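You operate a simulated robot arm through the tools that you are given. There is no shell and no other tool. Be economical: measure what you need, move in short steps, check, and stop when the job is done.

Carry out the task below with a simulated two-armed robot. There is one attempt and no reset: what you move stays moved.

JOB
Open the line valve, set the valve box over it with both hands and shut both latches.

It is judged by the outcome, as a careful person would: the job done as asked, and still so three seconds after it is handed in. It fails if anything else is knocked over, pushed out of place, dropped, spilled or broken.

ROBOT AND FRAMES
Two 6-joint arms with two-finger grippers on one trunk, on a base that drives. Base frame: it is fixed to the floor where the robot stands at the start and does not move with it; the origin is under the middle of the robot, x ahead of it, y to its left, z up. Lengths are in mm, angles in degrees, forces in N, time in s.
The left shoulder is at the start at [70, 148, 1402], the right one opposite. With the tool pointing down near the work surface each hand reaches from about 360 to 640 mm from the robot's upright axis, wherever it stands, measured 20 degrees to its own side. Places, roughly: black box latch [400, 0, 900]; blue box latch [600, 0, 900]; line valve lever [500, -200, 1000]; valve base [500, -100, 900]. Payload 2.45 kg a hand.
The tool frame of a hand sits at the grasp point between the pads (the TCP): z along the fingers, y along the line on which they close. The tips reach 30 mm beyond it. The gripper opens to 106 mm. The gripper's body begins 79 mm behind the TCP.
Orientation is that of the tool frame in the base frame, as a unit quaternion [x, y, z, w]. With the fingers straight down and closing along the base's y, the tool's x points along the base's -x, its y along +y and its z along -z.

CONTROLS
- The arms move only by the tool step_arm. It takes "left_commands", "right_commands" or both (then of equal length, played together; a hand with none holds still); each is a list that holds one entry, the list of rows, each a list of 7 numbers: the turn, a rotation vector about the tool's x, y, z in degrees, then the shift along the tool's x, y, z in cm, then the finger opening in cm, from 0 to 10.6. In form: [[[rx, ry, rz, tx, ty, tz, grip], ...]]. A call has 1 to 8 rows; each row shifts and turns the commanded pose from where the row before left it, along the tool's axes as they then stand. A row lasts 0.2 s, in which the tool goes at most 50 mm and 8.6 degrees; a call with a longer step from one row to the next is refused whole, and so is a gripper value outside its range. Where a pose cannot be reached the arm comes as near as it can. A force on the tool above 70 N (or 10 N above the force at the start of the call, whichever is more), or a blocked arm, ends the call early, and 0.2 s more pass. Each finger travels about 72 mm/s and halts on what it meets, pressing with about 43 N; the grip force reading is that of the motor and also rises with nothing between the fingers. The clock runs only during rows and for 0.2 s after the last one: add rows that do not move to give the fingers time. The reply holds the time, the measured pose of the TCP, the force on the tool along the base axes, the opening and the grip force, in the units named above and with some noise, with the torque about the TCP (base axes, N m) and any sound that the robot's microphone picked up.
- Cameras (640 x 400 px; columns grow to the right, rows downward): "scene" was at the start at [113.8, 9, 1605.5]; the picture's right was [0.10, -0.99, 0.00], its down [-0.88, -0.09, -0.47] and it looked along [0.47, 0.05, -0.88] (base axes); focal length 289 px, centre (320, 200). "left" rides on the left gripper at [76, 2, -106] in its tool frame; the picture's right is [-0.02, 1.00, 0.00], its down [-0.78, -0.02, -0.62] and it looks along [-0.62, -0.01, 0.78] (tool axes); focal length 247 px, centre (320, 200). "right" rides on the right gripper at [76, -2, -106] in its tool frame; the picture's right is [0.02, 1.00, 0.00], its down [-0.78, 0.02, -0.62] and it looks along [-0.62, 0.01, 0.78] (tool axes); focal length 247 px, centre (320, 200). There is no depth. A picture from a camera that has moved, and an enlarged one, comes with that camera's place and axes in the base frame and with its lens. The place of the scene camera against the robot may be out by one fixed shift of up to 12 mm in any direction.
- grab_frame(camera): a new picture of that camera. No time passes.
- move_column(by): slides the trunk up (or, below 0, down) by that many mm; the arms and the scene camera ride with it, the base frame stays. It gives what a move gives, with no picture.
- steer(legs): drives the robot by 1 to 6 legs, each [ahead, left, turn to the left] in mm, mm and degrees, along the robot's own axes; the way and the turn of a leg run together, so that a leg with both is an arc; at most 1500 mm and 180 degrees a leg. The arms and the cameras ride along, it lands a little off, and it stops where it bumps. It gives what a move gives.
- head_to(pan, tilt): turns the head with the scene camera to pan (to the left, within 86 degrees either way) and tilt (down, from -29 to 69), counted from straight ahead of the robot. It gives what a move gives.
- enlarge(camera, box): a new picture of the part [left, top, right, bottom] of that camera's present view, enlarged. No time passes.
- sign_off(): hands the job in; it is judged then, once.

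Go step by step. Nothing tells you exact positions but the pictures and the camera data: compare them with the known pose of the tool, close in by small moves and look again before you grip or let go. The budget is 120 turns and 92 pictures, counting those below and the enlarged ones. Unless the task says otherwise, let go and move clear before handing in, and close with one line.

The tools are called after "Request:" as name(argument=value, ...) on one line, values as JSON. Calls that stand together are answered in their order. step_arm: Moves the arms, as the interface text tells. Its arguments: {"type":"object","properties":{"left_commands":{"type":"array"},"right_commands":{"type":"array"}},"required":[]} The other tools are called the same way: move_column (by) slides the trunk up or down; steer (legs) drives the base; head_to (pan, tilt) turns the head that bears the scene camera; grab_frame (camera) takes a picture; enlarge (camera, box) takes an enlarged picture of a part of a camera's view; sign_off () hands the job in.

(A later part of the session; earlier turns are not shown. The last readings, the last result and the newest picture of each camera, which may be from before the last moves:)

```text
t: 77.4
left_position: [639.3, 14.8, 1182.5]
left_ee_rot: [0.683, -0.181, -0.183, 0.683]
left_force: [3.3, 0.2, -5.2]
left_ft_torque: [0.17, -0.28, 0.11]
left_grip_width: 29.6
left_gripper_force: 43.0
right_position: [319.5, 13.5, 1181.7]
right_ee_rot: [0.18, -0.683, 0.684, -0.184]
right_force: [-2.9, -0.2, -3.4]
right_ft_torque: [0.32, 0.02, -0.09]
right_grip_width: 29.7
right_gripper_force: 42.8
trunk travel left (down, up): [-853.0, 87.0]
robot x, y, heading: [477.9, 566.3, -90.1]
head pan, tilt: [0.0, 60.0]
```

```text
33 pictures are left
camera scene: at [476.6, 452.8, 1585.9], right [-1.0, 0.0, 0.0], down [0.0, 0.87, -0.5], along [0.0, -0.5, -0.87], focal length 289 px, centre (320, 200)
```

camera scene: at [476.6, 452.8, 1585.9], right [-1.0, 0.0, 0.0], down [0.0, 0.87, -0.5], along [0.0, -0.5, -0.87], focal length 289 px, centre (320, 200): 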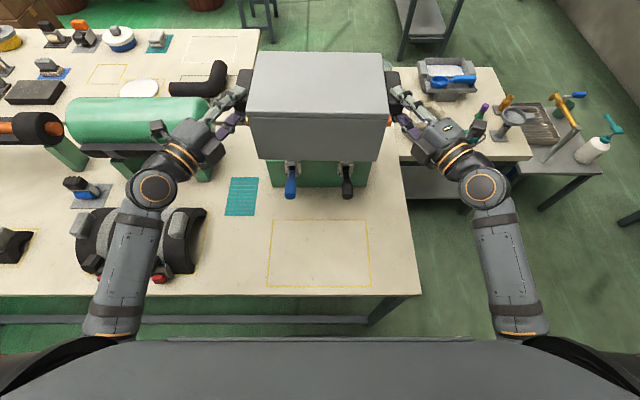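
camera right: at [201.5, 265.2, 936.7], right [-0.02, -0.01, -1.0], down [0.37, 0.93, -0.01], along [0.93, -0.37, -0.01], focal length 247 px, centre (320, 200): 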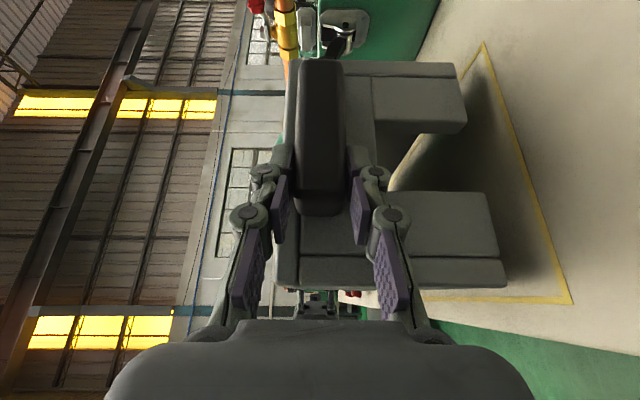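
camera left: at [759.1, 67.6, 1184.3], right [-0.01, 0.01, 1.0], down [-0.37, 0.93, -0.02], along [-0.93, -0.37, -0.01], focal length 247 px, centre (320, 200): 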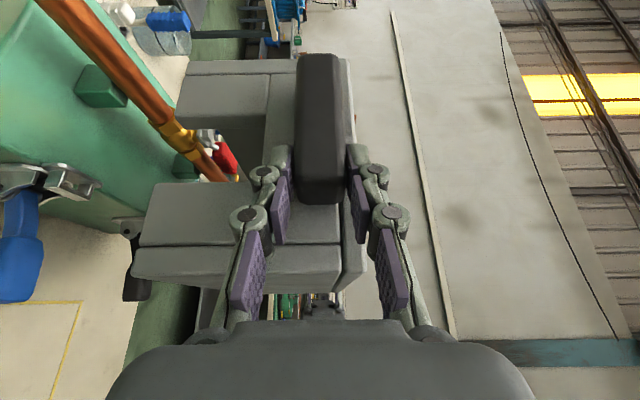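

Box is over the block region, slots about 115 mm short of the pipe. Drive 70 mm more, then I'll use the arms for the rest.

Request:
steer(legs=[[70, 0, 0]])

Request:
grab_frame(camera="left")

Request:
grab_frame(camera="right")

```text
t: 78.5
left_position: [639.4, -52.8, 1183.7]
left_ee_rot: [0.683, -0.181, -0.183, 0.684]
left_force: [-2.1, 2.3, -5.1]
left_ft_torque: [0.2, -0.32, -0.33]
left_grip_width: 29.5
left_gripper_force: 43.2
right_position: [319.0, -54.0, 1183.8]
right_ee_rot: [0.181, -0.682, 0.684, -0.183]
right_force: [1.9, -0.6, -4.9]
right_ft_torque: [0.29, 0.13, -0.02]
right_grip_width: 29.5
right_gripper_force: 43.3
trunk travel left (down, up): [-853.0, 87.0]
robot x, y, heading: [474.4, 497.7, -90.1]
head pan, tilt: [0.0, 60.0]
```

```text
32 pictures are left
camera left: at [758.8, 0.5, 1185.4], right [-0.01, 0.01, 1.0], down [-0.37, 0.93, -0.02], along [-0.93, -0.37, -0.01], focal length 247 px, centre (320, 200)
```

left: 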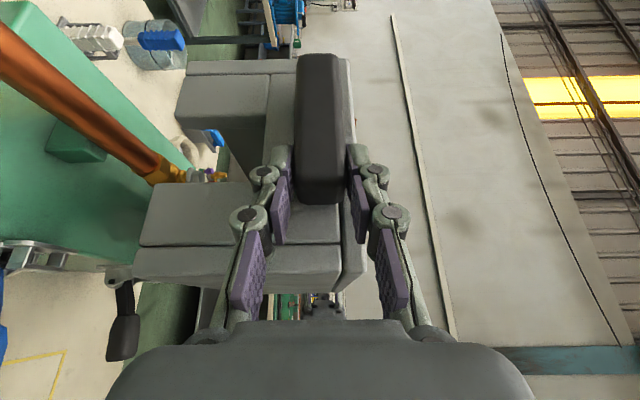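

```text
31 pictures are left
camera right: at [200.9, 0.7, 1185.0], right [-0.02, -0.01, -1.0], down [0.37, 0.93, -0.02], along [0.93, -0.37, -0.01], focal length 247 px, centre (320, 200)
```

right: 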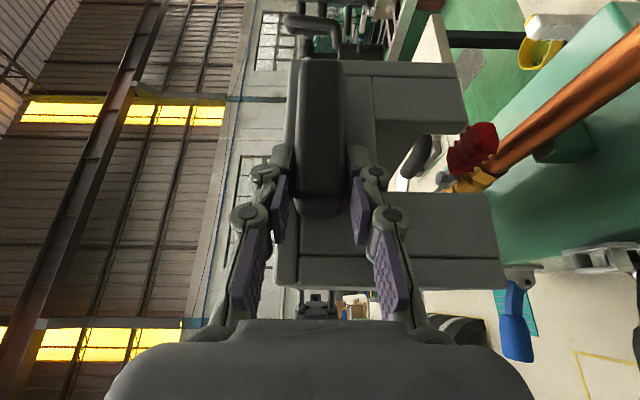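

Pipe is at y≈−138, slots centred at about −90. Shift both hands together 48 mm forward in small rows.

Request:
step_arm(left_commands=[[[0, 0, 0, 0.6, 0, 1.04, 0], [0, 0, 0, 0.6, 0, 1.04, 0], [0, 0, 0, 0.6, 0, 1.04, 0], [0, 0, 0, 0.6, 0, 1.04, 0], [0, 0, 0, 0, 0, 0, 0]]], right_commands=[[[0, 0, 0, 0.6, 0, 1.04, 0], [0, 0, 0, 0.6, 0, 1.04, 0], [0, 0, 0, 0.6, 0, 1.04, 0], [0, 0, 0, 0.6, 0, 1.04, 0], [0, 0, 0, 0, 0, 0, 0]]])

Request:
grab_frame(camera="scene")

```text
t: 79.7
left_position: [639.6, -105.0, 1181.6]
left_ee_rot: [0.684, -0.181, -0.184, 0.683]
left_force: [-10.7, 4.8, -5.8]
left_ft_torque: [0.27, -0.2, -1.04]
left_grip_width: 29.6
left_gripper_force: 43.1
right_position: [319.9, -106.8, 1181.1]
right_ee_rot: [-0.181, 0.684, -0.682, 0.184]
right_force: [11.7, -5.5, -4.0]
right_ft_torque: [0.2, -0.22, -0.43]
right_grip_width: 29.3
right_gripper_force: 43.0
trunk travel left (down, up): [-853.0, 87.0]
robot x, y, heading: [477.4, 499.0, -89.6]
head pan, tilt: [0.0, 60.0]
```

```text
30 pictures are left
camera scene: at [476.5, 381.1, 1585.7], right [-1.0, 0.0, 0.0], down [0.0, 0.87, -0.5], along [0.0, -0.5, -0.87], focal length 289 px, centre (320, 200)
```

scene: 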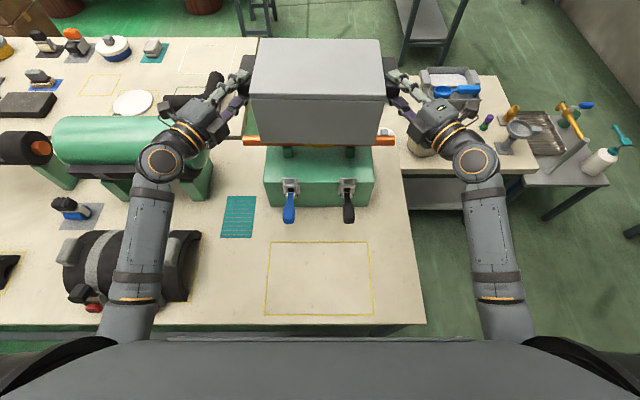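

Lower 50 mm (lever entering the box, pipe still below it) and check slot alignment with the pipe from both sides.

Request:
move_column(by=-50)

Request:
grab_frame(camera="left")

Request:
grab_frame(camera="right")

Request:
enlarge(camera="scene", box=[60, 30, 440, 230])

```text
t: 80.6
left_position: [639.8, -106.1, 1131.7]
left_ee_rot: [0.684, -0.18, -0.184, 0.683]
left_force: [-14.8, 3.2, -6.6]
left_ft_torque: [0.21, -0.25, -0.78]
left_grip_width: 29.6
left_gripper_force: 43.0
right_position: [318.5, -106.2, 1130.0]
right_ee_rot: [-0.181, 0.683, -0.683, 0.185]
right_force: [14.9, -2.6, -4.4]
right_ft_torque: [0.29, -0.21, -0.05]
right_grip_width: 29.5
right_gripper_force: 42.8
trunk travel left (down, up): [-803.0, 137.0]
robot x, y, heading: [476.3, 494.9, -90.3]
head pan, tilt: [0.0, 60.0]
```

```text
29 pictures are left
camera left: at [758.8, -53.1, 1133.1], right [-0.01, 0.01, 1.0], down [-0.37, 0.93, -0.01], along [-0.93, -0.37, -0.01], focal length 247 px, centre (320, 200)
```

left: 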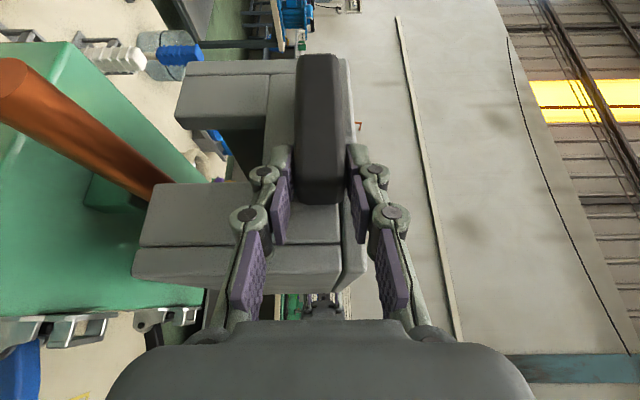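

```text
28 pictures are left
camera right: at [200.8, -52.3, 1132.3], right [-0.02, -0.01, -1.0], down [0.37, 0.93, -0.01], along [0.93, -0.37, -0.01], focal length 247 px, centre (320, 200)
```

right: 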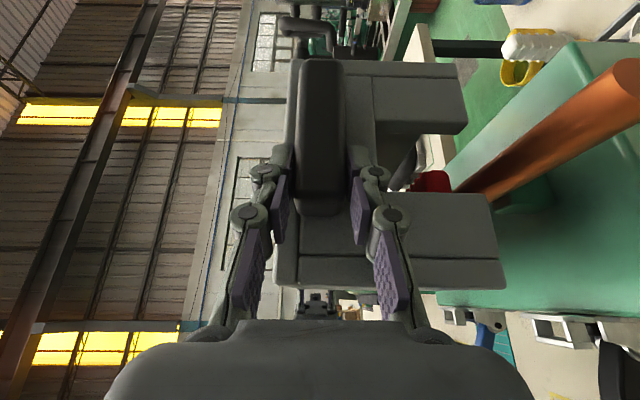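

```text
1.68 times, centred on (250, 130) of scene
camera zoom: at [476.5, 379.7, 1535.6], right [-1.0, 0.0, 0.0], down [0.0, 0.87, -0.5], along [0.0, -0.5, -0.87], focal length 486 px, centre (438, 318)
```

zoom: 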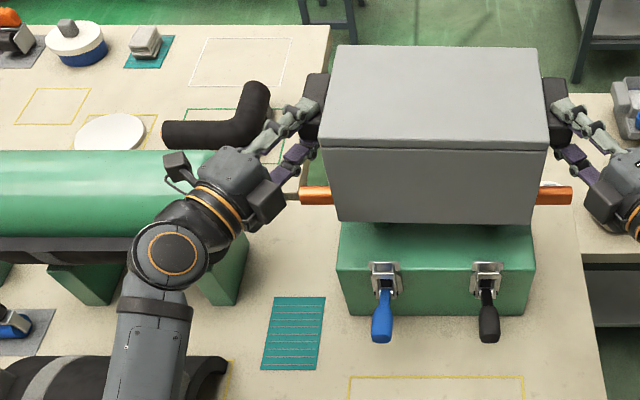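

Slots (y≈−143.5) line up with the pipe (≈−144), and the box is centred on the block in x. Lower 50 mm more and check.

Request:
move_column(by=-50)

Request:
grab_frame(camera="left")

Request:
grab_frame(camera="right")

```text
t: 81.5
left_position: [639.8, -105.5, 1080.1]
left_ee_rot: [0.683, -0.181, -0.184, 0.683]
left_force: [-15.6, 0.7, -6.4]
left_ft_torque: [0.22, -0.23, -0.64]
left_grip_width: 29.7
left_gripper_force: 42.9
right_position: [318.4, -106.3, 1080.7]
right_ee_rot: [-0.181, 0.684, -0.683, 0.184]
right_force: [15.9, -0.2, -4.6]
right_ft_torque: [0.31, -0.16, 0.67]
right_grip_width: 29.4
right_gripper_force: 43.0
trunk travel left (down, up): [-753.0, 187.0]
robot x, y, heading: [475.8, 495.3, -90.1]
head pan, tilt: [0.0, 60.0]
```

```text
26 pictures are left
camera left: at [758.9, -52.9, 1083.1], right [-0.01, 0.01, 1.0], down [-0.37, 0.93, -0.01], along [-0.93, -0.37, -0.01], focal length 247 px, centre (320, 200)
```

left: 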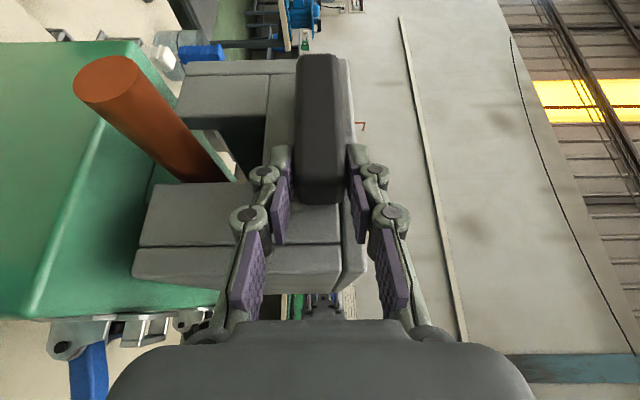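

```text
25 pictures are left
camera right: at [200.8, -52.1, 1082.4], right [-0.02, -0.01, -1.0], down [0.37, 0.93, -0.01], along [0.93, -0.37, -0.01], focal length 247 px, centre (320, 200)
```

right: 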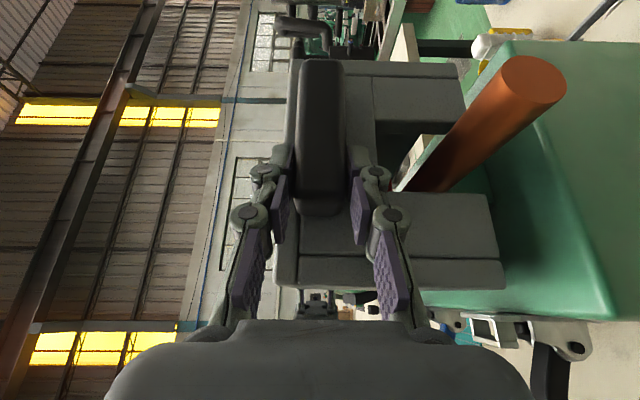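

The box carries a slight yaw (~1.2°), also visible at the start. I'll rotate it straight with both hands before the final descent.

Request:
step_arm(left_commands=[[[0, 0.6, 0, -0.12, 0, -0.13, 0], [0, 0.6, 0, -0.12, 0, -0.13, 0], [0, 0, 0, 0, 0, 0, 0]]], right_commands=[[[0, -0.6, 0, 0.12, 0, 0.13, 0], [0, -0.6, 0, 0.12, 0, 0.13, 0], [0, 0, 0, 0, 0, 0, 0]]])

Request:
move_column(by=-20)

Request:
grab_frame(camera="left")

Request:
grab_frame(camera="right")

```text
t: 82.3
left_position: [639.3, -102.7, 1081.4]
left_ee_rot: [0.685, -0.174, -0.178, 0.685]
left_force: [-14.8, -4.9, -5.3]
left_ft_torque: [0.12, -0.09, 0.08]
left_grip_width: 29.6
left_gripper_force: 42.6
right_position: [318.6, -110.3, 1079.8]
right_ee_rot: [-0.189, 0.682, -0.68, 0.19]
right_force: [14.6, 5.1, -4.7]
right_ft_torque: [0.32, -0.09, 1.3]
right_grip_width: 29.4
right_gripper_force: 43.0
trunk travel left (down, up): [-753.0, 187.0]
robot x, y, heading: [477.2, 495.1, -90.0]
head pan, tilt: [0.0, 60.0]
```

```text
t: 83.0
left_position: [637.9, -101.6, 1060.3]
left_ee_rot: [0.685, -0.173, -0.177, 0.685]
left_force: [-12.7, -4.9, -6.5]
left_ft_torque: [0.2, -0.1, 0.2]
left_grip_width: 29.6
left_gripper_force: 43.0
right_position: [317.9, -108.6, 1059.9]
right_ee_rot: [-0.188, 0.682, -0.681, 0.19]
right_force: [12.4, 5.5, -4.3]
right_ft_torque: [0.34, -0.1, 1.32]
right_grip_width: 29.6
right_gripper_force: 43.3
trunk travel left (down, up): [-733.0, 207.0]
robot x, y, heading: [477.0, 495.0, -89.9]
head pan, tilt: [0.0, 60.0]
```

```text
24 pictures are left
camera left: at [756.9, -46.9, 1062.9], right [-0.02, 0.01, 1.0], down [-0.39, 0.92, -0.01], along [-0.92, -0.39, -0.01], focal length 247 px, centre (320, 200)
```

left: 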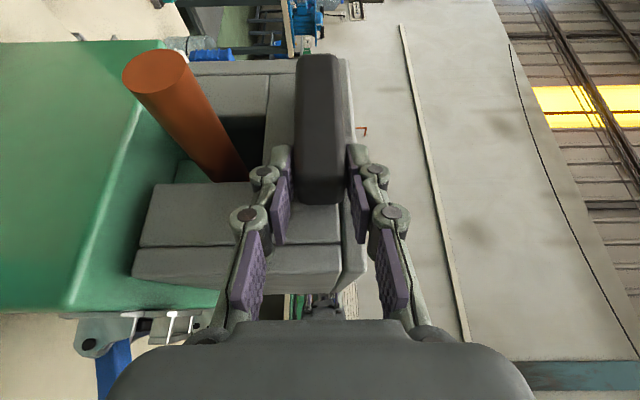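

```text
23 pictures are left
camera right: at [198.9, -58.2, 1062.2], right [-0.02, -0.01, -1.0], down [0.35, 0.94, -0.01], along [0.94, -0.35, -0.01], focal length 247 px, centre (320, 200)
```

right: 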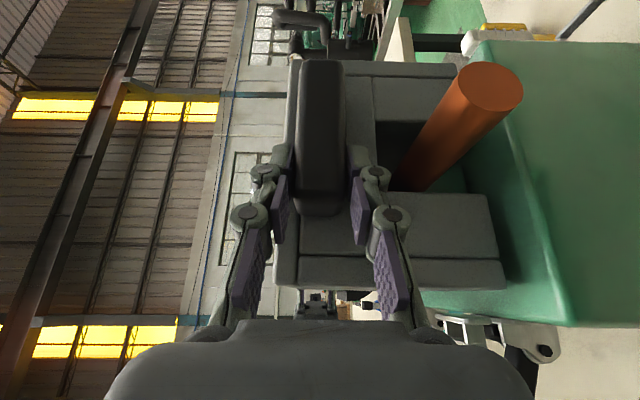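

The pipe is in both slots, nicely centred. Final descent: small trunk steps, watching the vertical force.

Request:
move_column(by=-8)

Request:
move_column(by=-4)

```text
t: 83.5
left_position: [638.9, -101.2, 1053.1]
left_ee_rot: [0.685, -0.173, -0.177, 0.685]
left_force: [-11.1, -5.5, -5.9]
left_ft_torque: [0.23, -0.1, 0.56]
left_grip_width: 29.7
left_gripper_force: 42.9
right_position: [319.2, -108.1, 1053.2]
right_ee_rot: [-0.189, 0.682, -0.681, 0.19]
right_force: [12.1, 3.8, -5.1]
right_ft_torque: [0.23, -0.16, 0.82]
right_grip_width: 29.6
right_gripper_force: 42.7
trunk travel left (down, up): [-725.0, 215.0]
robot x, y, heading: [476.9, 494.8, -90.0]
head pan, tilt: [0.0, 60.0]
```

```text
t: 84.1
left_position: [640.5, -99.1, 1051.6]
left_ee_rot: [0.685, -0.173, -0.177, 0.685]
left_force: [-9.9, -1.7, -1.9]
left_ft_torque: [-0.52, -0.25, 0.1]
left_grip_width: 29.4
left_gripper_force: 43.0
right_position: [319.1, -108.5, 1052.0]
right_ee_rot: [0.188, -0.68, 0.682, -0.191]
right_force: [11.1, 0.9, 1.8]
right_ft_torque: [-0.57, 0.02, 0.23]
right_grip_width: 29.4
right_gripper_force: 42.9
trunk travel left (down, up): [-721.0, 219.0]
robot x, y, heading: [480.0, 497.3, -90.0]
head pan, tilt: [0.0, 60.0]
```

Contact with the block is starting (weight coming off). Another 3 mm and check the seating.

Request:
move_column(by=-3)

Request:
enlarge(camera="scene", box=[230, 50, 410, 220])

Request:
grab_frame(camera="left")

```text
t: 84.6
left_position: [639.2, -100.6, 1051.2]
left_ee_rot: [0.683, -0.173, -0.177, 0.687]
left_force: [-6.7, -7.7, 13.2]
left_ft_torque: [-0.34, 0.11, -0.5]
left_grip_width: 29.4
left_gripper_force: 43.3
right_position: [320.0, -107.2, 1050.2]
right_ee_rot: [0.187, -0.679, 0.683, -0.191]
right_force: [6.1, -10.2, 19.6]
right_ft_torque: [-0.47, -0.36, 0.26]
right_grip_width: 29.4
right_gripper_force: 43.5
trunk travel left (down, up): [-718.0, 222.0]
robot x, y, heading: [476.4, 498.0, -89.9]
head pan, tilt: [0.0, 60.0]
```

```text
2.35 times, centred on (320, 135) of scene
camera zoom: at [476.8, 382.8, 1451.4], right [-1.0, 0.0, 0.0], down [0.0, 0.87, -0.5], along [0.0, -0.5, -0.87], focal length 679 px, centre (320, 353)
```

zoom: 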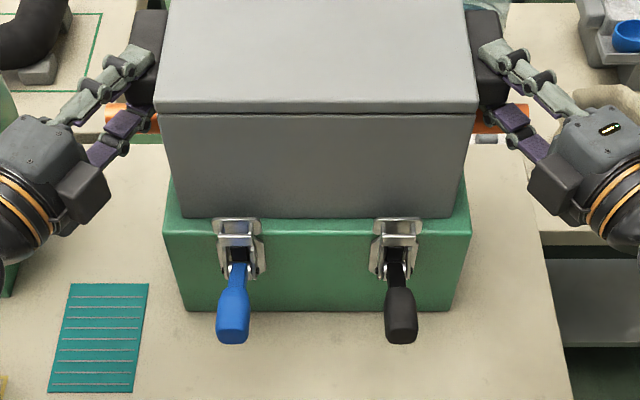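

```text
21 pictures are left
camera left: at [757.0, -45.1, 1051.8], right [-0.01, 0.02, 1.0], down [-0.39, 0.92, -0.02], along [-0.92, -0.39, -0.01], focal length 247 px, centre (320, 200)
```

left: 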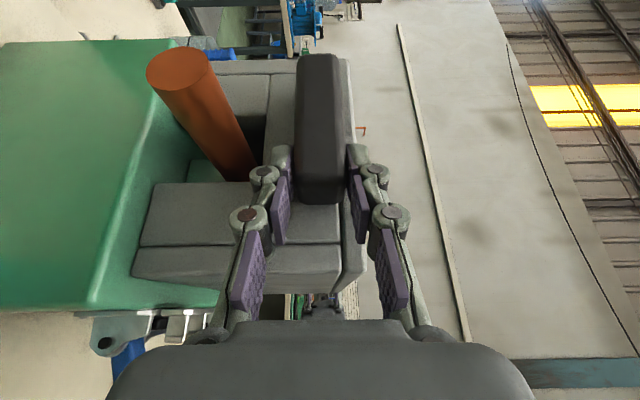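

Seated flat, centred on the block. Unload the slight down-force, open the grippers a little and withdraw straight back.

Request:
move_column(by=2)

Request:
step_arm(left_commands=[[[0, 0, 0, 0, 0, 0, 3.3], [0, 0, 0, 0, 0, 0, 3.8], [0, 0, 0, 0, 0, 0, 3.8], [0, 0, 0, 0, 0, 0, 3.8]]], right_commands=[[[0, 0, 0, 0, 0, 0, 3.3], [0, 0, 0, 0, 0, 0, 3.8], [0, 0, 0, 0, 0, 0, 3.8], [0, 0, 0, 0, 0, 0, 3.8]]])

Request:
steer(legs=[[-70, 0, 0]])

Request:
grab_frame(camera="left")

Request:
enlarge(camera="scene", box=[230, 20, 410, 190])

```text
t: 85.1
left_position: [638.5, -99.6, 1049.6]
left_ee_rot: [0.684, -0.173, -0.178, 0.686]
left_force: [-5.5, -4.5, 14.3]
left_ft_torque: [-0.4, -0.02, -0.04]
left_grip_width: 29.5
left_gripper_force: 42.8
right_position: [319.1, -108.0, 1051.8]
right_ee_rot: [0.188, -0.681, 0.682, -0.191]
right_force: [4.2, -11.5, 20.5]
right_ft_torque: [-0.55, -0.17, -0.6]
right_grip_width: 29.6
right_gripper_force: 43.1
trunk travel left (down, up): [-720.0, 220.0]
robot x, y, heading: [476.6, 497.7, -90.3]
head pan, tilt: [0.0, 60.0]
```

```text
t: 86.1
left_position: [637.9, -101.0, 1049.1]
left_ee_rot: [0.685, -0.174, -0.177, 0.685]
left_force: [-0.1, 0.7, 0.6]
left_ft_torque: [-0.01, 0.02, -0.01]
left_grip_width: 37.8
left_gripper_force: 0.0
right_position: [318.0, -108.3, 1047.5]
right_ee_rot: [0.189, -0.681, 0.681, -0.192]
right_force: [0.3, 1.0, -0.2]
right_ft_torque: [0.03, 0.01, 0.0]
right_grip_width: 38.2
right_gripper_force: 0.1
trunk travel left (down, up): [-720.0, 220.0]
robot x, y, heading: [473.8, 494.2, -90.1]
head pan, tilt: [0.0, 60.0]
```

```text
t: 87.1
left_position: [638.5, -30.9, 1050.2]
left_ee_rot: [0.686, -0.174, -0.176, 0.685]
left_force: [0.2, -0.4, 0.3]
left_ft_torque: [0.04, 0.0, 0.03]
left_grip_width: 37.7
left_gripper_force: 0.1
right_position: [318.8, -37.6, 1048.2]
right_ee_rot: [-0.188, 0.682, -0.681, 0.191]
right_force: [0.5, 0.1, -0.2]
right_ft_torque: [0.01, 0.0, -0.01]
right_grip_width: 38.0
right_gripper_force: 0.0
trunk travel left (down, up): [-720.0, 220.0]
robot x, y, heading: [478.3, 567.0, -90.0]
head pan, tilt: [0.0, 60.0]
```

```text
20 pictures are left
camera left: at [756.8, 24.4, 1050.7], right [-0.02, 0.01, 1.0], down [-0.39, 0.92, -0.01], along [-0.92, -0.39, -0.01], focal length 247 px, centre (320, 200)
```

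left: 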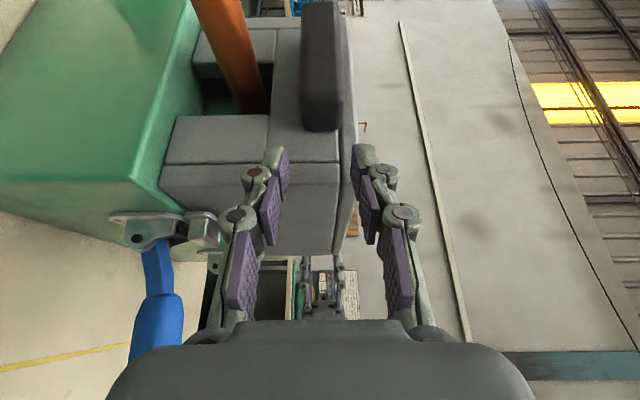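

```text
2.35 times, centred on (320, 105) of scene
camera zoom: at [476.6, 451.8, 1452.8], right [-1.0, 0.0, 0.0], down [0.0, 0.87, -0.5], along [0.0, -0.5, -0.87], focal length 679 px, centre (320, 424)
```

zoom: 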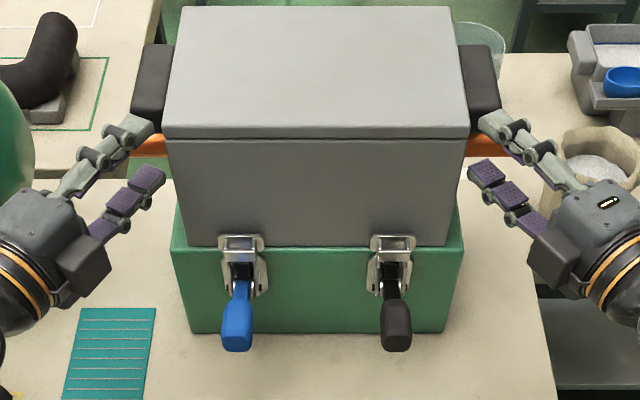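

Box released and seated. Now the latches: a close look at how they're built before pushing anything.

Request:
enlarge(camera="scene", box=[275, 110, 365, 180])

Request:
enlarge(camera="left", box=[80, 180, 260, 360])

```text
5.71 times, centred on (320, 145) of scene
camera zoom: at [476.6, 451.8, 1452.8], right [-1.0, 0.0, 0.0], down [0.0, 0.87, -0.5], along [0.0, -0.5, -0.87], focal length 1650 px, centre (320, 514)
```

zoom: 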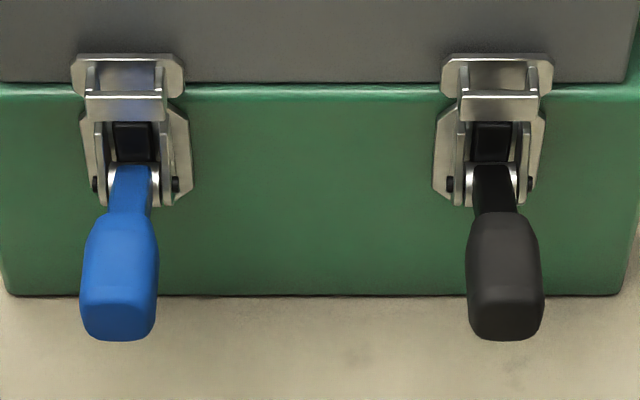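

```text
2.22 times, centred on (170, 270) of left
camera zoom: at [756.8, 24.4, 1050.7], right [-0.02, 0.01, 1.0], down [-0.39, 0.92, -0.01], along [-0.92, -0.39, -0.01], focal length 549 px, centre (653, 44)
```

zoom: 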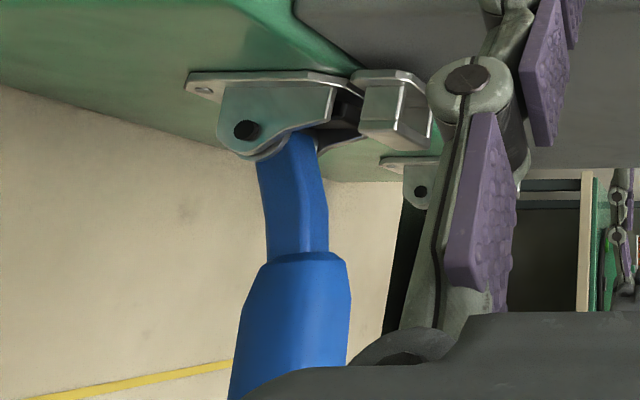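

Lever pivots sit at z≈908 near y≈−25; blue at x≈559, black at x≈400, handles stick out to y≈60. I'll back off, close the fingers, go lower and line the left hand up with the blue lever.

Request:
steer(legs=[[-160, 0, 0], [0, -79, 0]])

Request:
step_arm(left_commands=[[[0, 0, 0, 0, 0, 0, 0], [0, 0, 0, 0, 0, 0, 0], [0, 0, 0, 0, 0, 0, 0]]], right_commands=[[[0, 0, 0, 0, 0, 0, 0], [0, 0, 0, 0, 0, 0, 0], [0, 0, 0, 0, 0, 0, 0]]])

Request:
move_column(by=-178)

Request:
grab_frame(camera="left")

Request:
grab_frame(camera="scene")

```text
t: 89.2
left_position: [560.9, 131.3, 1050.3]
left_ee_rot: [0.684, -0.174, -0.177, 0.686]
left_force: [-0.5, 0.4, 0.4]
left_ft_torque: [0.01, -0.01, 0.05]
left_grip_width: 37.8
left_gripper_force: 0.0
right_position: [239.8, 124.5, 1049.1]
right_ee_rot: [0.188, -0.681, 0.682, -0.191]
right_force: [-1.0, 0.6, 0.1]
right_ft_torque: [0.0, 0.01, 0.03]
right_grip_width: 38.1
right_gripper_force: 0.0
trunk travel left (down, up): [-720.0, 220.0]
robot x, y, heading: [396.5, 725.4, -90.0]
head pan, tilt: [0.0, 60.0]
```

```text
t: 90.0
left_position: [560.5, 130.4, 1048.9]
left_ee_rot: [0.685, -0.174, -0.176, 0.685]
left_force: [-0.5, -0.2, -0.9]
left_ft_torque: [-0.01, -0.01, -0.03]
left_grip_width: 0.0
left_gripper_force: 28.6
right_position: [241.7, 123.1, 1048.1]
right_ee_rot: [-0.188, 0.682, -0.681, 0.19]
right_force: [0.1, 0.1, -0.9]
right_ft_torque: [-0.01, 0.01, 0.02]
right_grip_width: 0.0
right_gripper_force: 29.0
trunk travel left (down, up): [-720.0, 220.0]
robot x, y, heading: [400.0, 727.6, -90.2]
head pan, tilt: [0.0, 60.0]
```

```text
t: 92.0
left_position: [561.2, 131.0, 871.0]
left_ee_rot: [0.685, -0.174, -0.176, 0.685]
left_force: [0.1, -0.1, -0.2]
left_ft_torque: [-0.02, -0.01, 0.03]
left_grip_width: 0.2
left_gripper_force: 28.8
right_position: [240.2, 121.6, 871.1]
right_ee_rot: [0.188, -0.681, 0.681, -0.19]
right_force: [-0.6, 0.2, -0.1]
right_ft_torque: [0.0, 0.01, -0.03]
right_grip_width: 0.1
right_gripper_force: 28.2
trunk travel left (down, up): [-542.0, 398.0]
robot x, y, heading: [401.7, 726.3, -90.3]
head pan, tilt: [0.0, 60.0]
```

```text
16 pictures are left
camera left: at [679.1, 186.1, 872.9], right [-0.02, 0.01, 1.0], down [-0.39, 0.92, -0.01], along [-0.92, -0.39, -0.01], focal length 247 px, centre (320, 200)
```

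left: 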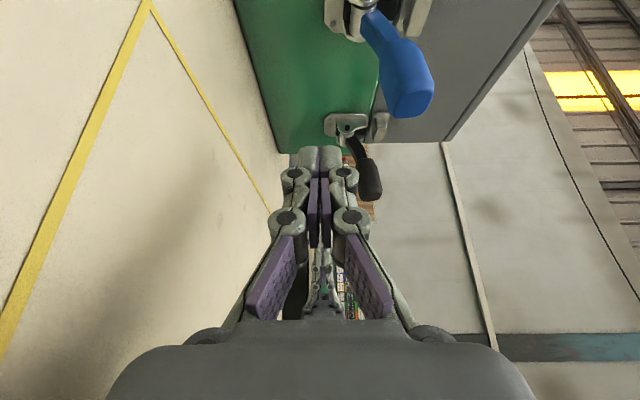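

```text
15 pictures are left
camera scene: at [398.5, 613.4, 1274.9], right [-1.0, 0.0, 0.0], down [0.0, 0.87, -0.5], along [0.0, -0.5, -0.87], focal length 289 px, centre (320, 200)
```

scene: 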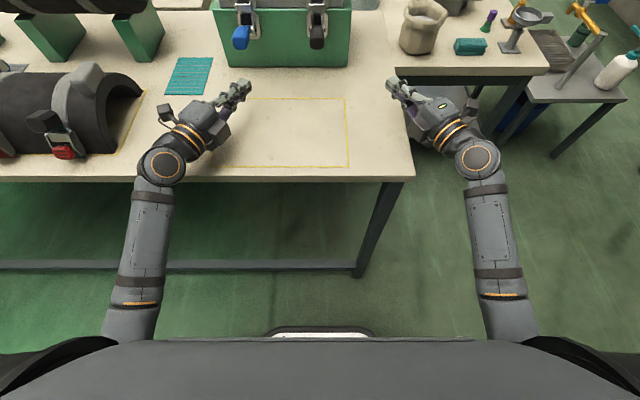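

The open levers slope ~15° above horizontal and are longer than the room below, so they shut upward. I'll drive in so the closed fingers are beneath the blue lever, then lift along its arc.

Request:
steer(legs=[[77, 4, 0]])

Request:
step_arm(left_commands=[[[0, 0, 0, 0, 1.0, 0, 0], [0, 0, 0, 0, 1.0, 0, 0], [0, 0, 0, 0, 0.9, 0, 0], [0, 0, 0, 0, 0.9, 0, 0], [0, 0, 0, 0, 0, 0, 0]]])

Request:
grab_frame(camera="left")

```text
t: 93.0
left_position: [565.6, 52.7, 868.8]
left_ee_rot: [0.685, -0.174, -0.176, 0.685]
left_force: [0.7, -0.1, -0.3]
left_ft_torque: [-0.04, -0.01, -0.02]
left_grip_width: 0.0
left_gripper_force: 28.9
right_position: [244.5, 44.4, 869.8]
right_ee_rot: [-0.188, 0.682, -0.681, 0.191]
right_force: [0.1, 0.1, 0.4]
right_ft_torque: [0.01, 0.0, 0.03]
right_grip_width: 0.0
right_gripper_force: 28.4
trunk travel left (down, up): [-542.0, 398.0]
robot x, y, heading: [404.4, 649.5, -90.3]
head pan, tilt: [0.0, 60.0]
```

```text
t: 94.2
left_position: [566.2, 52.1, 900.8]
left_ee_rot: [0.691, -0.174, -0.178, 0.679]
left_force: [-4.8, 19.8, -41.1]
left_ft_torque: [-0.13, -0.2, -0.06]
left_grip_width: 0.0
left_gripper_force: 28.1
right_position: [245.1, 45.0, 869.7]
right_ee_rot: [-0.187, 0.682, -0.68, 0.191]
right_force: [0.2, -0.5, -0.9]
right_ft_torque: [0.02, -0.01, -0.02]
right_grip_width: 0.0
right_gripper_force: 28.1
trunk travel left (down, up): [-542.0, 398.0]
robot x, y, heading: [405.4, 645.9, -90.0]
head pan, tilt: [0.0, 60.0]
```

```text
14 pictures are left
camera left: at [683.7, 107.3, 904.3], right [-0.02, -0.01, 1.0], down [-0.39, 0.92, 0.0], along [-0.92, -0.39, -0.02], focal length 247 px, centre (320, 200)
```

left: 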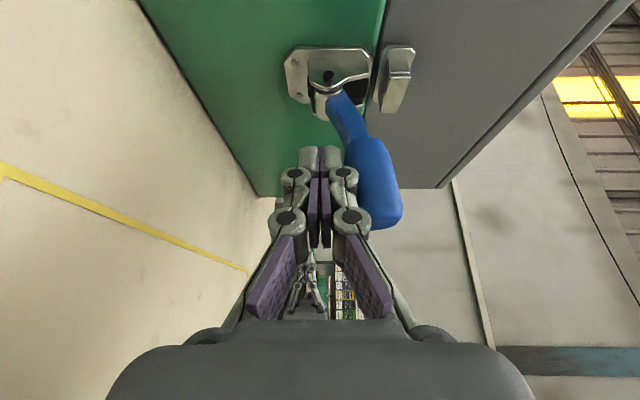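

At 41 N upward the lever hasn't moved (still ~16°), so it's likely on its stop and shuts downward like a normal toggle. I'll come out, go above it and try pressing down.

Request:
step_arm(left_commands=[[[0, 0, 0, 0, -2, 0, 0], [0, 0, 0, 0, 0, 0, 0]]])

Request:
steer(legs=[[-80, 0, 0]])

Request:
move_column(by=105)

Request:
steer(legs=[[80, 0, 0]])

Request:
step_arm(left_commands=[[[0, 0, 0, 0, -1.0, 0, 0], [0, 0, 0, 0, -1.0, 0, 0], [0, 0, 0, 0, -1.0, 0, 0], [0, 0, 0, 0, -1.0, 0, 0], [0, 0, 0, 0, 0, 0, 0]]])

Request:
grab_frame(camera="left")

```text
t: 94.8
left_position: [564.2, 53.1, 891.6]
left_ee_rot: [0.684, -0.174, -0.177, 0.686]
left_force: [-0.2, -0.2, 0.1]
left_ft_torque: [0.02, -0.02, -0.01]
left_grip_width: 0.0
left_gripper_force: 29.1
right_position: [244.1, 45.7, 870.1]
right_ee_rot: [-0.188, 0.681, -0.681, 0.192]
right_force: [-0.6, -0.6, 0.6]
right_ft_torque: [0.04, -0.02, 0.03]
right_grip_width: 0.0
right_gripper_force: 28.9
trunk travel left (down, up): [-542.0, 398.0]
robot x, y, heading: [401.2, 650.2, -90.3]
head pan, tilt: [0.0, 60.0]
```

```text
t: 95.9
left_position: [565.8, 133.9, 889.5]
left_ee_rot: [0.684, -0.174, -0.175, 0.686]
left_force: [0.3, 0.4, -1.0]
left_ft_torque: [0.02, 0.02, 0.03]
left_grip_width: 0.1
left_gripper_force: 28.2
right_position: [244.1, 126.0, 870.7]
right_ee_rot: [0.189, -0.681, 0.681, -0.19]
right_force: [-0.2, 0.6, 0.3]
right_ft_torque: [0.02, 0.04, -0.01]
right_grip_width: 0.0
right_gripper_force: 27.8
trunk travel left (down, up): [-542.0, 398.0]
robot x, y, heading: [401.2, 728.8, -90.3]
head pan, tilt: [0.0, 60.0]
```

```text
t: 97.2
left_position: [565.5, 133.0, 993.2]
left_ee_rot: [0.685, -0.173, -0.176, 0.685]
left_force: [-0.5, 1.0, 0.3]
left_ft_torque: [0.03, -0.01, -0.04]
left_grip_width: 0.0
left_gripper_force: 28.2
right_position: [244.4, 126.6, 975.6]
right_ee_rot: [-0.188, 0.682, -0.681, 0.191]
right_force: [-0.3, 0.7, -0.6]
right_ft_torque: [0.02, -0.01, 0.01]
right_grip_width: 0.0
right_gripper_force: 27.8
trunk travel left (down, up): [-647.0, 293.0]
robot x, y, heading: [400.6, 730.2, -90.2]
head pan, tilt: [0.0, 60.0]
```

```text
t: 98.3
left_position: [565.6, 53.1, 992.7]
left_ee_rot: [0.685, -0.174, -0.177, 0.685]
left_force: [0.0, -0.7, -0.7]
left_ft_torque: [-0.03, 0.01, 0.01]
left_grip_width: 0.0
left_gripper_force: 28.7
right_position: [244.8, 45.8, 975.6]
right_ee_rot: [-0.188, 0.682, -0.681, 0.191]
right_force: [0.2, -0.3, -0.6]
right_ft_torque: [-0.03, -0.02, 0.02]
right_grip_width: 0.3
right_gripper_force: 28.9
trunk travel left (down, up): [-647.0, 293.0]
robot x, y, heading: [406.3, 651.9, -90.0]
head pan, tilt: [0.0, 60.0]
```

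```text
t: 99.5
left_position: [565.4, 52.8, 955.3]
left_ee_rot: [0.685, -0.174, -0.176, 0.685]
left_force: [0.6, -0.6, 0.2]
left_ft_torque: [0.04, 0.02, 0.01]
left_grip_width: 0.0
left_gripper_force: 28.7
right_position: [244.4, 46.9, 974.7]
right_ee_rot: [-0.189, 0.681, -0.681, 0.191]
right_force: [-0.7, 0.8, -0.6]
right_ft_torque: [0.03, 0.0, -0.02]
right_grip_width: 0.2
right_gripper_force: 28.9
trunk travel left (down, up): [-647.0, 293.0]
robot x, y, heading: [406.8, 651.6, -90.0]
head pan, tilt: [0.0, 60.0]
```

```text
13 pictures are left
camera left: at [682.8, 108.5, 955.6], right [-0.02, 0.01, 1.0], down [-0.39, 0.92, -0.01], along [-0.92, -0.39, -0.01], focal length 247 px, centre (320, 200)
```

left: 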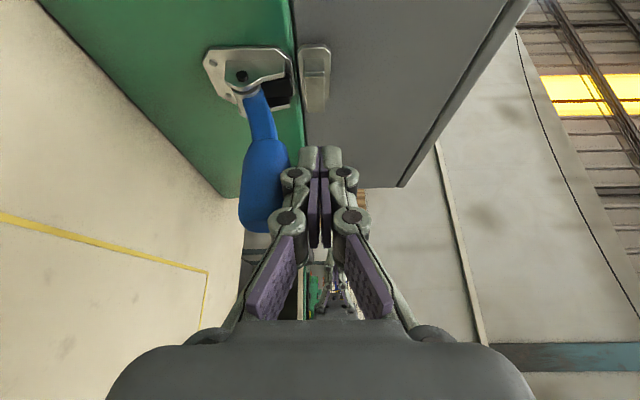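

Fingers are right above the blue grip. Press down in small rows.

Request:
step_arm(left_commands=[[[0, 0, 0, 0, -0.8, 0, 0], [0, 0, 0, 0, -0.8, 0, 0], [0, 0, 0, 0, -0.8, 0, 0], [0, 0, 0, 0, -0.8, 0, 0], [0, 0, 0, 0, 0, 0, 0]]])

Request:
grab_frame(camera="left")

```text
t: 100.7
left_position: [565.2, 54.2, 922.2]
left_ee_rot: [0.684, -0.174, -0.177, 0.686]
left_force: [-1.0, -0.2, 0.2]
left_ft_torque: [0.02, -0.03, 0.0]
left_grip_width: 0.1
left_gripper_force: 28.8
right_position: [244.7, 47.4, 975.2]
right_ee_rot: [0.189, -0.681, 0.681, -0.19]
right_force: [0.4, 0.1, 0.2]
right_ft_torque: [0.01, -0.01, -0.01]
right_grip_width: 0.3
right_gripper_force: 28.6
trunk travel left (down, up): [-647.0, 293.0]
robot x, y, heading: [408.1, 649.5, -90.2]
head pan, tilt: [0.0, 60.0]
```

```text
12 pictures are left
camera left: at [682.5, 108.5, 923.9], right [-0.02, 0.01, 1.0], down [-0.39, 0.92, -0.01], along [-0.92, -0.39, -0.01], focal length 247 px, centre (320, 200)
```

left: 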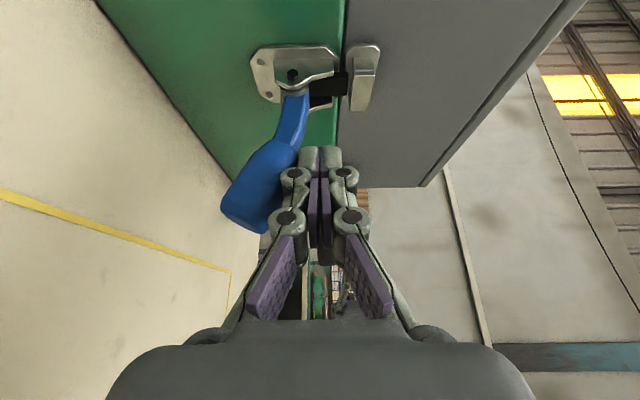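

It swings down easily and the link is drawing on the hook plate, so down is the shutting direction. Continue the arc down and in.

Request:
step_arm(left_commands=[[[0, 0, 0, 0.19, -1.6, 0.35, 0], [0, 0, 0, 0.24, -1.6, 0.44, 0], [0, 0, 0, 0.38, -1.0, 0.7, 0], [0, 0, 0, 0.38, -0.4, 0.7, 0], [0, 0, 0, 0.38, 0, 0.7, 0], [0, 0, 0, 0, 0, 0, 0]]])

Request:
grab_frame(camera="left")

```text
t: 102.1
left_position: [564.2, 26.7, 877.6]
left_ee_rot: [0.685, -0.175, -0.177, 0.685]
left_force: [0.5, 40.2, -9.8]
left_ft_torque: [0.55, -0.04, -0.12]
left_grip_width: 0.0
left_gripper_force: 28.8
right_position: [244.2, 51.5, 978.2]
right_ee_rot: [0.189, -0.679, 0.684, -0.19]
right_force: [-0.3, -0.7, -0.1]
right_ft_torque: [-0.01, 0.02, -0.01]
right_grip_width: 0.0
right_gripper_force: 28.6
trunk travel left (down, up): [-647.0, 293.0]
robot x, y, heading: [402.1, 654.5, -90.0]
head pan, tilt: [0.0, 60.0]
```

```text
11 pictures are left
camera left: at [682.2, 81.0, 878.0], right [-0.02, 0.01, 1.0], down [-0.39, 0.92, -0.01], along [-0.92, -0.39, -0.01], focal length 247 px, centre (320, 200)
```

left: 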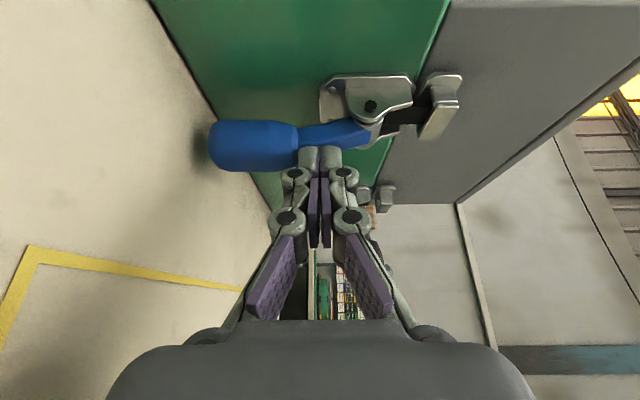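

The lever now hangs straight down and pushes back with 40 N. Press a bit lower and further to be sure it's fully over-centre.

Request:
step_arm(left_commands=[[[0, 0, 0, -0.2, 0, -0.4, 0], [0, 0, 0, 0, -1.0, 0, 0], [0, 0, 0, 0.3, 0, 0.5, 0], [0, 0, 0, 0.25, 0, 0.45, 0], [0, 0, 0, 0.2, 0, 0.4, 0], [0, 0, 0, 0, 0, 0, 0]]])

Request:
grab_frame(camera="left")

```text
t: 103.2
left_position: [563.2, 26.1, 876.2]
left_ee_rot: [0.684, -0.176, -0.179, 0.685]
left_force: [2.8, 48.0, 16.0]
left_ft_torque: [-0.19, 0.07, -0.1]
left_grip_width: 0.0
left_gripper_force: 28.5
left hand out of reach, approached as far as the arm can: row 3
right_position: [246.1, 56.6, 981.5]
right_ee_rot: [0.191, -0.678, 0.684, -0.191]
right_force: [0.0, -0.5, 1.1]
right_ft_torque: [0.0, 0.01, -0.04]
right_grip_width: 0.2
right_gripper_force: 28.3
trunk travel left (down, up): [-647.0, 293.0]
robot x, y, heading: [403.9, 650.0, -89.8]
head pan, tilt: [0.0, 60.0]
stopped in row 5 (left hand): the force on the tool passed its limit at 74 N (the readings are from after the stop); the commanded pose is now the measured one
```

```text
10 pictures are left
camera left: at [682.4, 80.3, 877.7], right [-0.01, 0.01, 1.0], down [-0.38, 0.92, -0.01], along [-0.92, -0.38, -0.01], focal length 247 px, centre (320, 200)
```

left: 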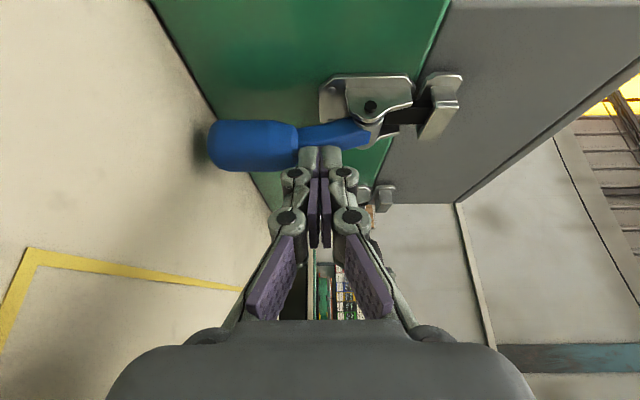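

The blue latch is firmly on its closed stop. Retreat, raise the left hand clear of the neighbouring cradle, and shift the base so the right hand faces the black lever.

Request:
steer(legs=[[-105, 0, 0]])

Request:
move_column(by=75)

Request:
step_arm(left_commands=[[[0, 0, 0, 0, 3, 0, 0], [0, 0, 0, 0, 3, 0, 0], [0, 0, 0, 0, 3, 0, 0], [0, 0, 0, 0, 0, 0, 0]]])

Request:
grab_frame(camera="scene")

```text
t: 104.4
left_position: [562.8, 121.9, 868.9]
left_ee_rot: [0.689, -0.175, -0.178, 0.68]
left_force: [0.2, 0.4, -0.4]
left_ft_torque: [0.0, 0.02, 0.05]
left_grip_width: 0.0
left_gripper_force: 28.5
right_position: [244.2, 153.1, 975.6]
right_ee_rot: [0.189, -0.681, 0.681, -0.19]
right_force: [-0.3, 1.1, 1.1]
right_ft_torque: [0.0, 0.04, -0.01]
right_grip_width: 0.0
right_gripper_force: 28.1
trunk travel left (down, up): [-647.0, 293.0]
robot x, y, heading: [404.3, 757.1, -90.3]
head pan, tilt: [0.0, 60.0]
```

```text
t: 105.5
left_position: [563.5, 121.4, 942.1]
left_ee_rot: [0.689, -0.175, -0.178, 0.68]
left_force: [-0.6, 1.1, 0.4]
left_ft_torque: [-0.02, 0.02, -0.02]
left_grip_width: 0.0
left_gripper_force: 28.3
right_position: [243.3, 152.6, 1050.7]
right_ee_rot: [-0.188, 0.682, -0.68, 0.191]
right_force: [0.2, 0.0, -0.5]
right_ft_torque: [0.0, 0.03, 0.02]
right_grip_width: 0.1
right_gripper_force: 28.7
trunk travel left (down, up): [-722.0, 218.0]
robot x, y, heading: [402.0, 757.6, -89.8]
head pan, tilt: [0.0, 60.0]
```

```text
t: 106.5
left_position: [562.3, 119.9, 1033.4]
left_ee_rot: [0.689, -0.174, -0.179, 0.681]
left_force: [0.5, -0.2, -0.4]
left_ft_torque: [0.05, 0.0, -0.02]
left_grip_width: 0.0
left_gripper_force: 28.0
right_position: [244.8, 152.4, 1050.5]
right_ee_rot: [-0.189, 0.681, -0.681, 0.191]
right_force: [-0.6, -0.3, -0.2]
right_ft_torque: [0.01, 0.0, -0.01]
right_grip_width: 0.0
right_gripper_force: 29.2
trunk travel left (down, up): [-722.0, 218.0]
robot x, y, heading: [405.0, 753.8, -90.1]
head pan, tilt: [0.0, 60.0]
```

```text
9 pictures are left
camera scene: at [402.7, 642.6, 1454.8], right [-1.0, 0.0, 0.0], down [0.0, 0.87, -0.5], along [0.0, -0.5, -0.87], focal length 289 px, centre (320, 200)
```

scene: 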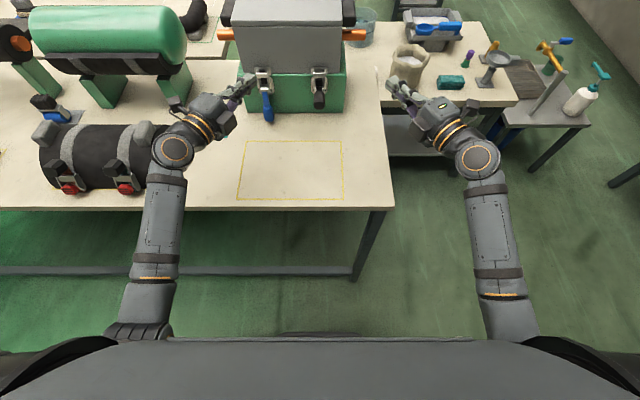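

Shift left 149 mm, then drive in and lower the right hand above the black grip.

Request:
steer(legs=[[0, 149, 0], [99, 0, 0]])

Request:
step_arm(right_commands=[[[0, 0, 0, 0, 3, 0, 0], [0, 0, 0, 0, 3, 0, 0], [0, 0, 0, 0, 1.5, 0, 0], [0, 0, 0, 0, 1, 0, 0], [0, 0, 0, 0, 1, 0, 0], [0, 0, 0, 0, 0, 0, 0]]])

Request:
grab_frame(camera="right")

```text
t: 108.6
left_position: [710.0, 20.8, 1032.8]
left_ee_rot: [0.69, -0.173, -0.177, 0.68]
left_force: [0.7, -1.0, -0.9]
left_ft_torque: [0.0, 0.05, 0.01]
left_grip_width: 0.0
left_gripper_force: 28.5
right_position: [392.0, 52.9, 1049.8]
right_ee_rot: [-0.188, 0.682, -0.681, 0.191]
right_force: [-0.1, 0.3, 0.2]
right_ft_torque: [0.01, 0.01, 0.01]
right_grip_width: 0.0
right_gripper_force: 28.7
trunk travel left (down, up): [-722.0, 218.0]
robot x, y, heading: [549.4, 656.2, -90.4]
head pan, tilt: [0.0, 60.0]
```

```text
t: 110.0
left_position: [710.6, 20.8, 1034.1]
left_ee_rot: [0.69, -0.174, -0.178, 0.68]
left_force: [-0.4, 0.4, 0.2]
left_ft_torque: [0.03, 0.0, 0.0]
left_grip_width: 0.1
left_gripper_force: 29.1
right_position: [392.1, 53.8, 954.4]
right_ee_rot: [-0.188, 0.681, -0.681, 0.191]
right_force: [-1.2, -0.6, 0.9]
right_ft_torque: [0.01, 0.03, -0.03]
right_grip_width: 0.2
right_gripper_force: 28.7
trunk travel left (down, up): [-722.0, 218.0]
robot x, y, heading: [552.9, 656.0, -90.1]
head pan, tilt: [0.0, 60.0]
```

```text
8 pictures are left
camera right: at [272.8, 104.6, 957.0], right [-0.02, -0.01, -1.0], down [0.35, 0.94, -0.01], along [0.94, -0.35, -0.01], focal length 247 px, centre (320, 200)
```

right: 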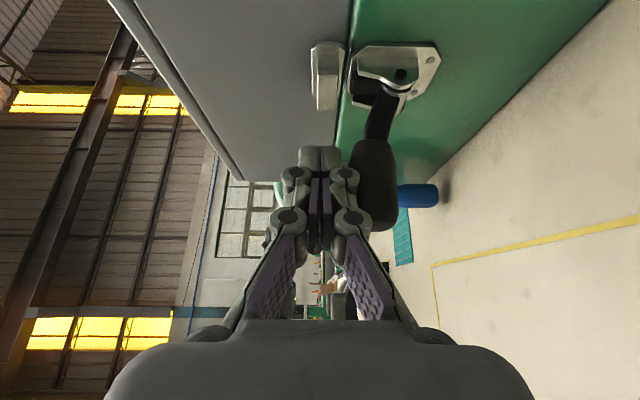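

Same geometry; the blue lever behind is hanging shut. Press the black lever down along the same arc.

Request:
step_arm(right_commands=[[[0, 0, 0, 0, 1.0, 0, 0], [0, 0, 0, 0, 1.1, 0, 0], [0, 0, 0, 0, 1.1, 0, 0], [0, 0, 0, 0.2, 1.6, 0.34, 0], [0, 0, 0, 0.25, 1.6, 0.43, 0], [0, 0, 0, 0.4, 1.0, 0.69, 0], [0, 0, 0, 0.4, 0.4, 0.69, 0], [0, 0, 0, 0, 0, 0, 0]]])

Request:
step_arm(right_commands=[[[0, 0, 0, 0.3, 0, 0.5, 0], [0, 0, 0, 0.3, 0, 0.5, 0], [0, 0, 0, 0.25, 0, 0.4, 0], [0, 0, 0, 0, 0, 0, 0]]])

Request:
grab_frame(camera="right")

```text
t: 111.8
left_position: [711.1, 19.7, 1032.8]
left_ee_rot: [0.689, -0.174, -0.178, 0.681]
left_force: [0.8, 0.3, 0.6]
left_ft_torque: [0.03, 0.01, 0.0]
left_grip_width: 0.0
left_gripper_force: 28.6
right_position: [399.1, 37.7, 944.2]
right_ee_rot: [-0.188, 0.684, -0.679, 0.191]
right_force: [-0.2, 0.2, -0.1]
right_ft_torque: [0.05, 0.0, 0.02]
right_grip_width: 0.0
right_gripper_force: 28.5
right hand out of reach, approached as far as the arm can: row 2, 3, 4, 5, 6, 7
trunk travel left (down, up): [-722.0, 218.0]
robot x, y, heading: [548.3, 659.6, -90.1]
head pan, tilt: [0.0, 60.0]
```

```text
t: 112.8
left_position: [711.0, 20.8, 1033.2]
left_ee_rot: [0.69, -0.174, -0.178, 0.68]
left_force: [-0.5, -0.1, -0.1]
left_ft_torque: [-0.03, 0.01, 0.0]
left_grip_width: 0.2
left_gripper_force: 28.2
right_position: [400.5, 20.7, 947.2]
right_ee_rot: [-0.189, 0.684, -0.678, 0.191]
right_force: [-1.1, 1.3, 0.3]
right_ft_torque: [0.02, 0.0, 0.0]
right_grip_width: 0.0
right_gripper_force: 28.5
trunk travel left (down, up): [-722.0, 218.0]
robot x, y, heading: [550.7, 660.8, -89.8]
head pan, tilt: [0.0, 60.0]
```

```text
7 pictures are left
camera right: at [280.8, 72.4, 950.1], right [-0.02, 0.0, -1.0], down [0.35, 0.94, -0.01], along [0.94, -0.35, -0.01], focal length 247 px, centre (320, 200)
```

right: 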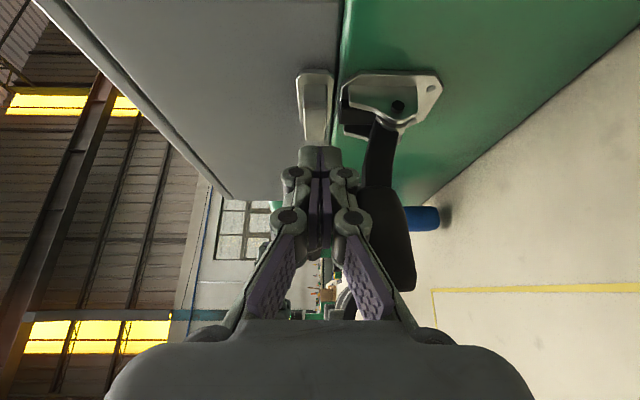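

The trunk was too high for that arm to go lower. I'll back the fingers out a bit, raise both arms 75 mm, lower the trunk 75 mm, and press again.

Request:
step_arm(left_commands=[[[0, 0, 0, 0, 2.5, 0, 0], [0, 0, 0, 0, 2.5, 0, 0], [0, 0, 0, 0, 2.5, 0, 0], [0, 0, 0, 0, 0, 0, 0]]], right_commands=[[[0, 0, 0, -0.75, -2.5, -1.05, 0], [0, 0, 0, -0.75, -2.5, -1.05, 0], [0, 0, 0, -0.5, -2.5, -0.6, 0], [0, 0, 0, 0, 0, 0, 0]]])

Request:
move_column(by=-75)

```text
t: 113.8
left_position: [710.7, 18.6, 1107.4]
left_ee_rot: [0.689, -0.174, -0.178, 0.681]
left_force: [-0.6, 0.4, 0.1]
left_ft_torque: [0.0, -0.01, -0.03]
left_grip_width: 0.2
left_gripper_force: 29.1
right_position: [403.8, 53.2, 1019.8]
right_ee_rot: [-0.189, 0.682, -0.681, 0.19]
right_force: [-0.6, 0.4, -0.2]
right_ft_torque: [0.01, -0.02, 0.0]
right_grip_width: 0.0
right_gripper_force: 29.3
trunk travel left (down, up): [-722.0, 218.0]
robot x, y, heading: [549.2, 659.8, -89.8]
head pan, tilt: [0.0, 60.0]
```

```text
t: 114.9
left_position: [710.9, 19.4, 1033.1]
left_ee_rot: [0.689, -0.174, -0.179, 0.68]
left_force: [0.8, -0.2, -0.3]
left_ft_torque: [0.03, 0.02, 0.02]
left_grip_width: 0.0
left_gripper_force: 28.4
right_position: [403.5, 54.9, 945.3]
right_ee_rot: [0.188, -0.681, 0.681, -0.191]
right_force: [0.5, 0.3, 0.6]
right_ft_torque: [0.01, 0.0, -0.02]
right_grip_width: 0.1
right_gripper_force: 28.4
trunk travel left (down, up): [-647.0, 293.0]
robot x, y, heading: [548.9, 659.4, -89.8]
head pan, tilt: [0.0, 60.0]
```

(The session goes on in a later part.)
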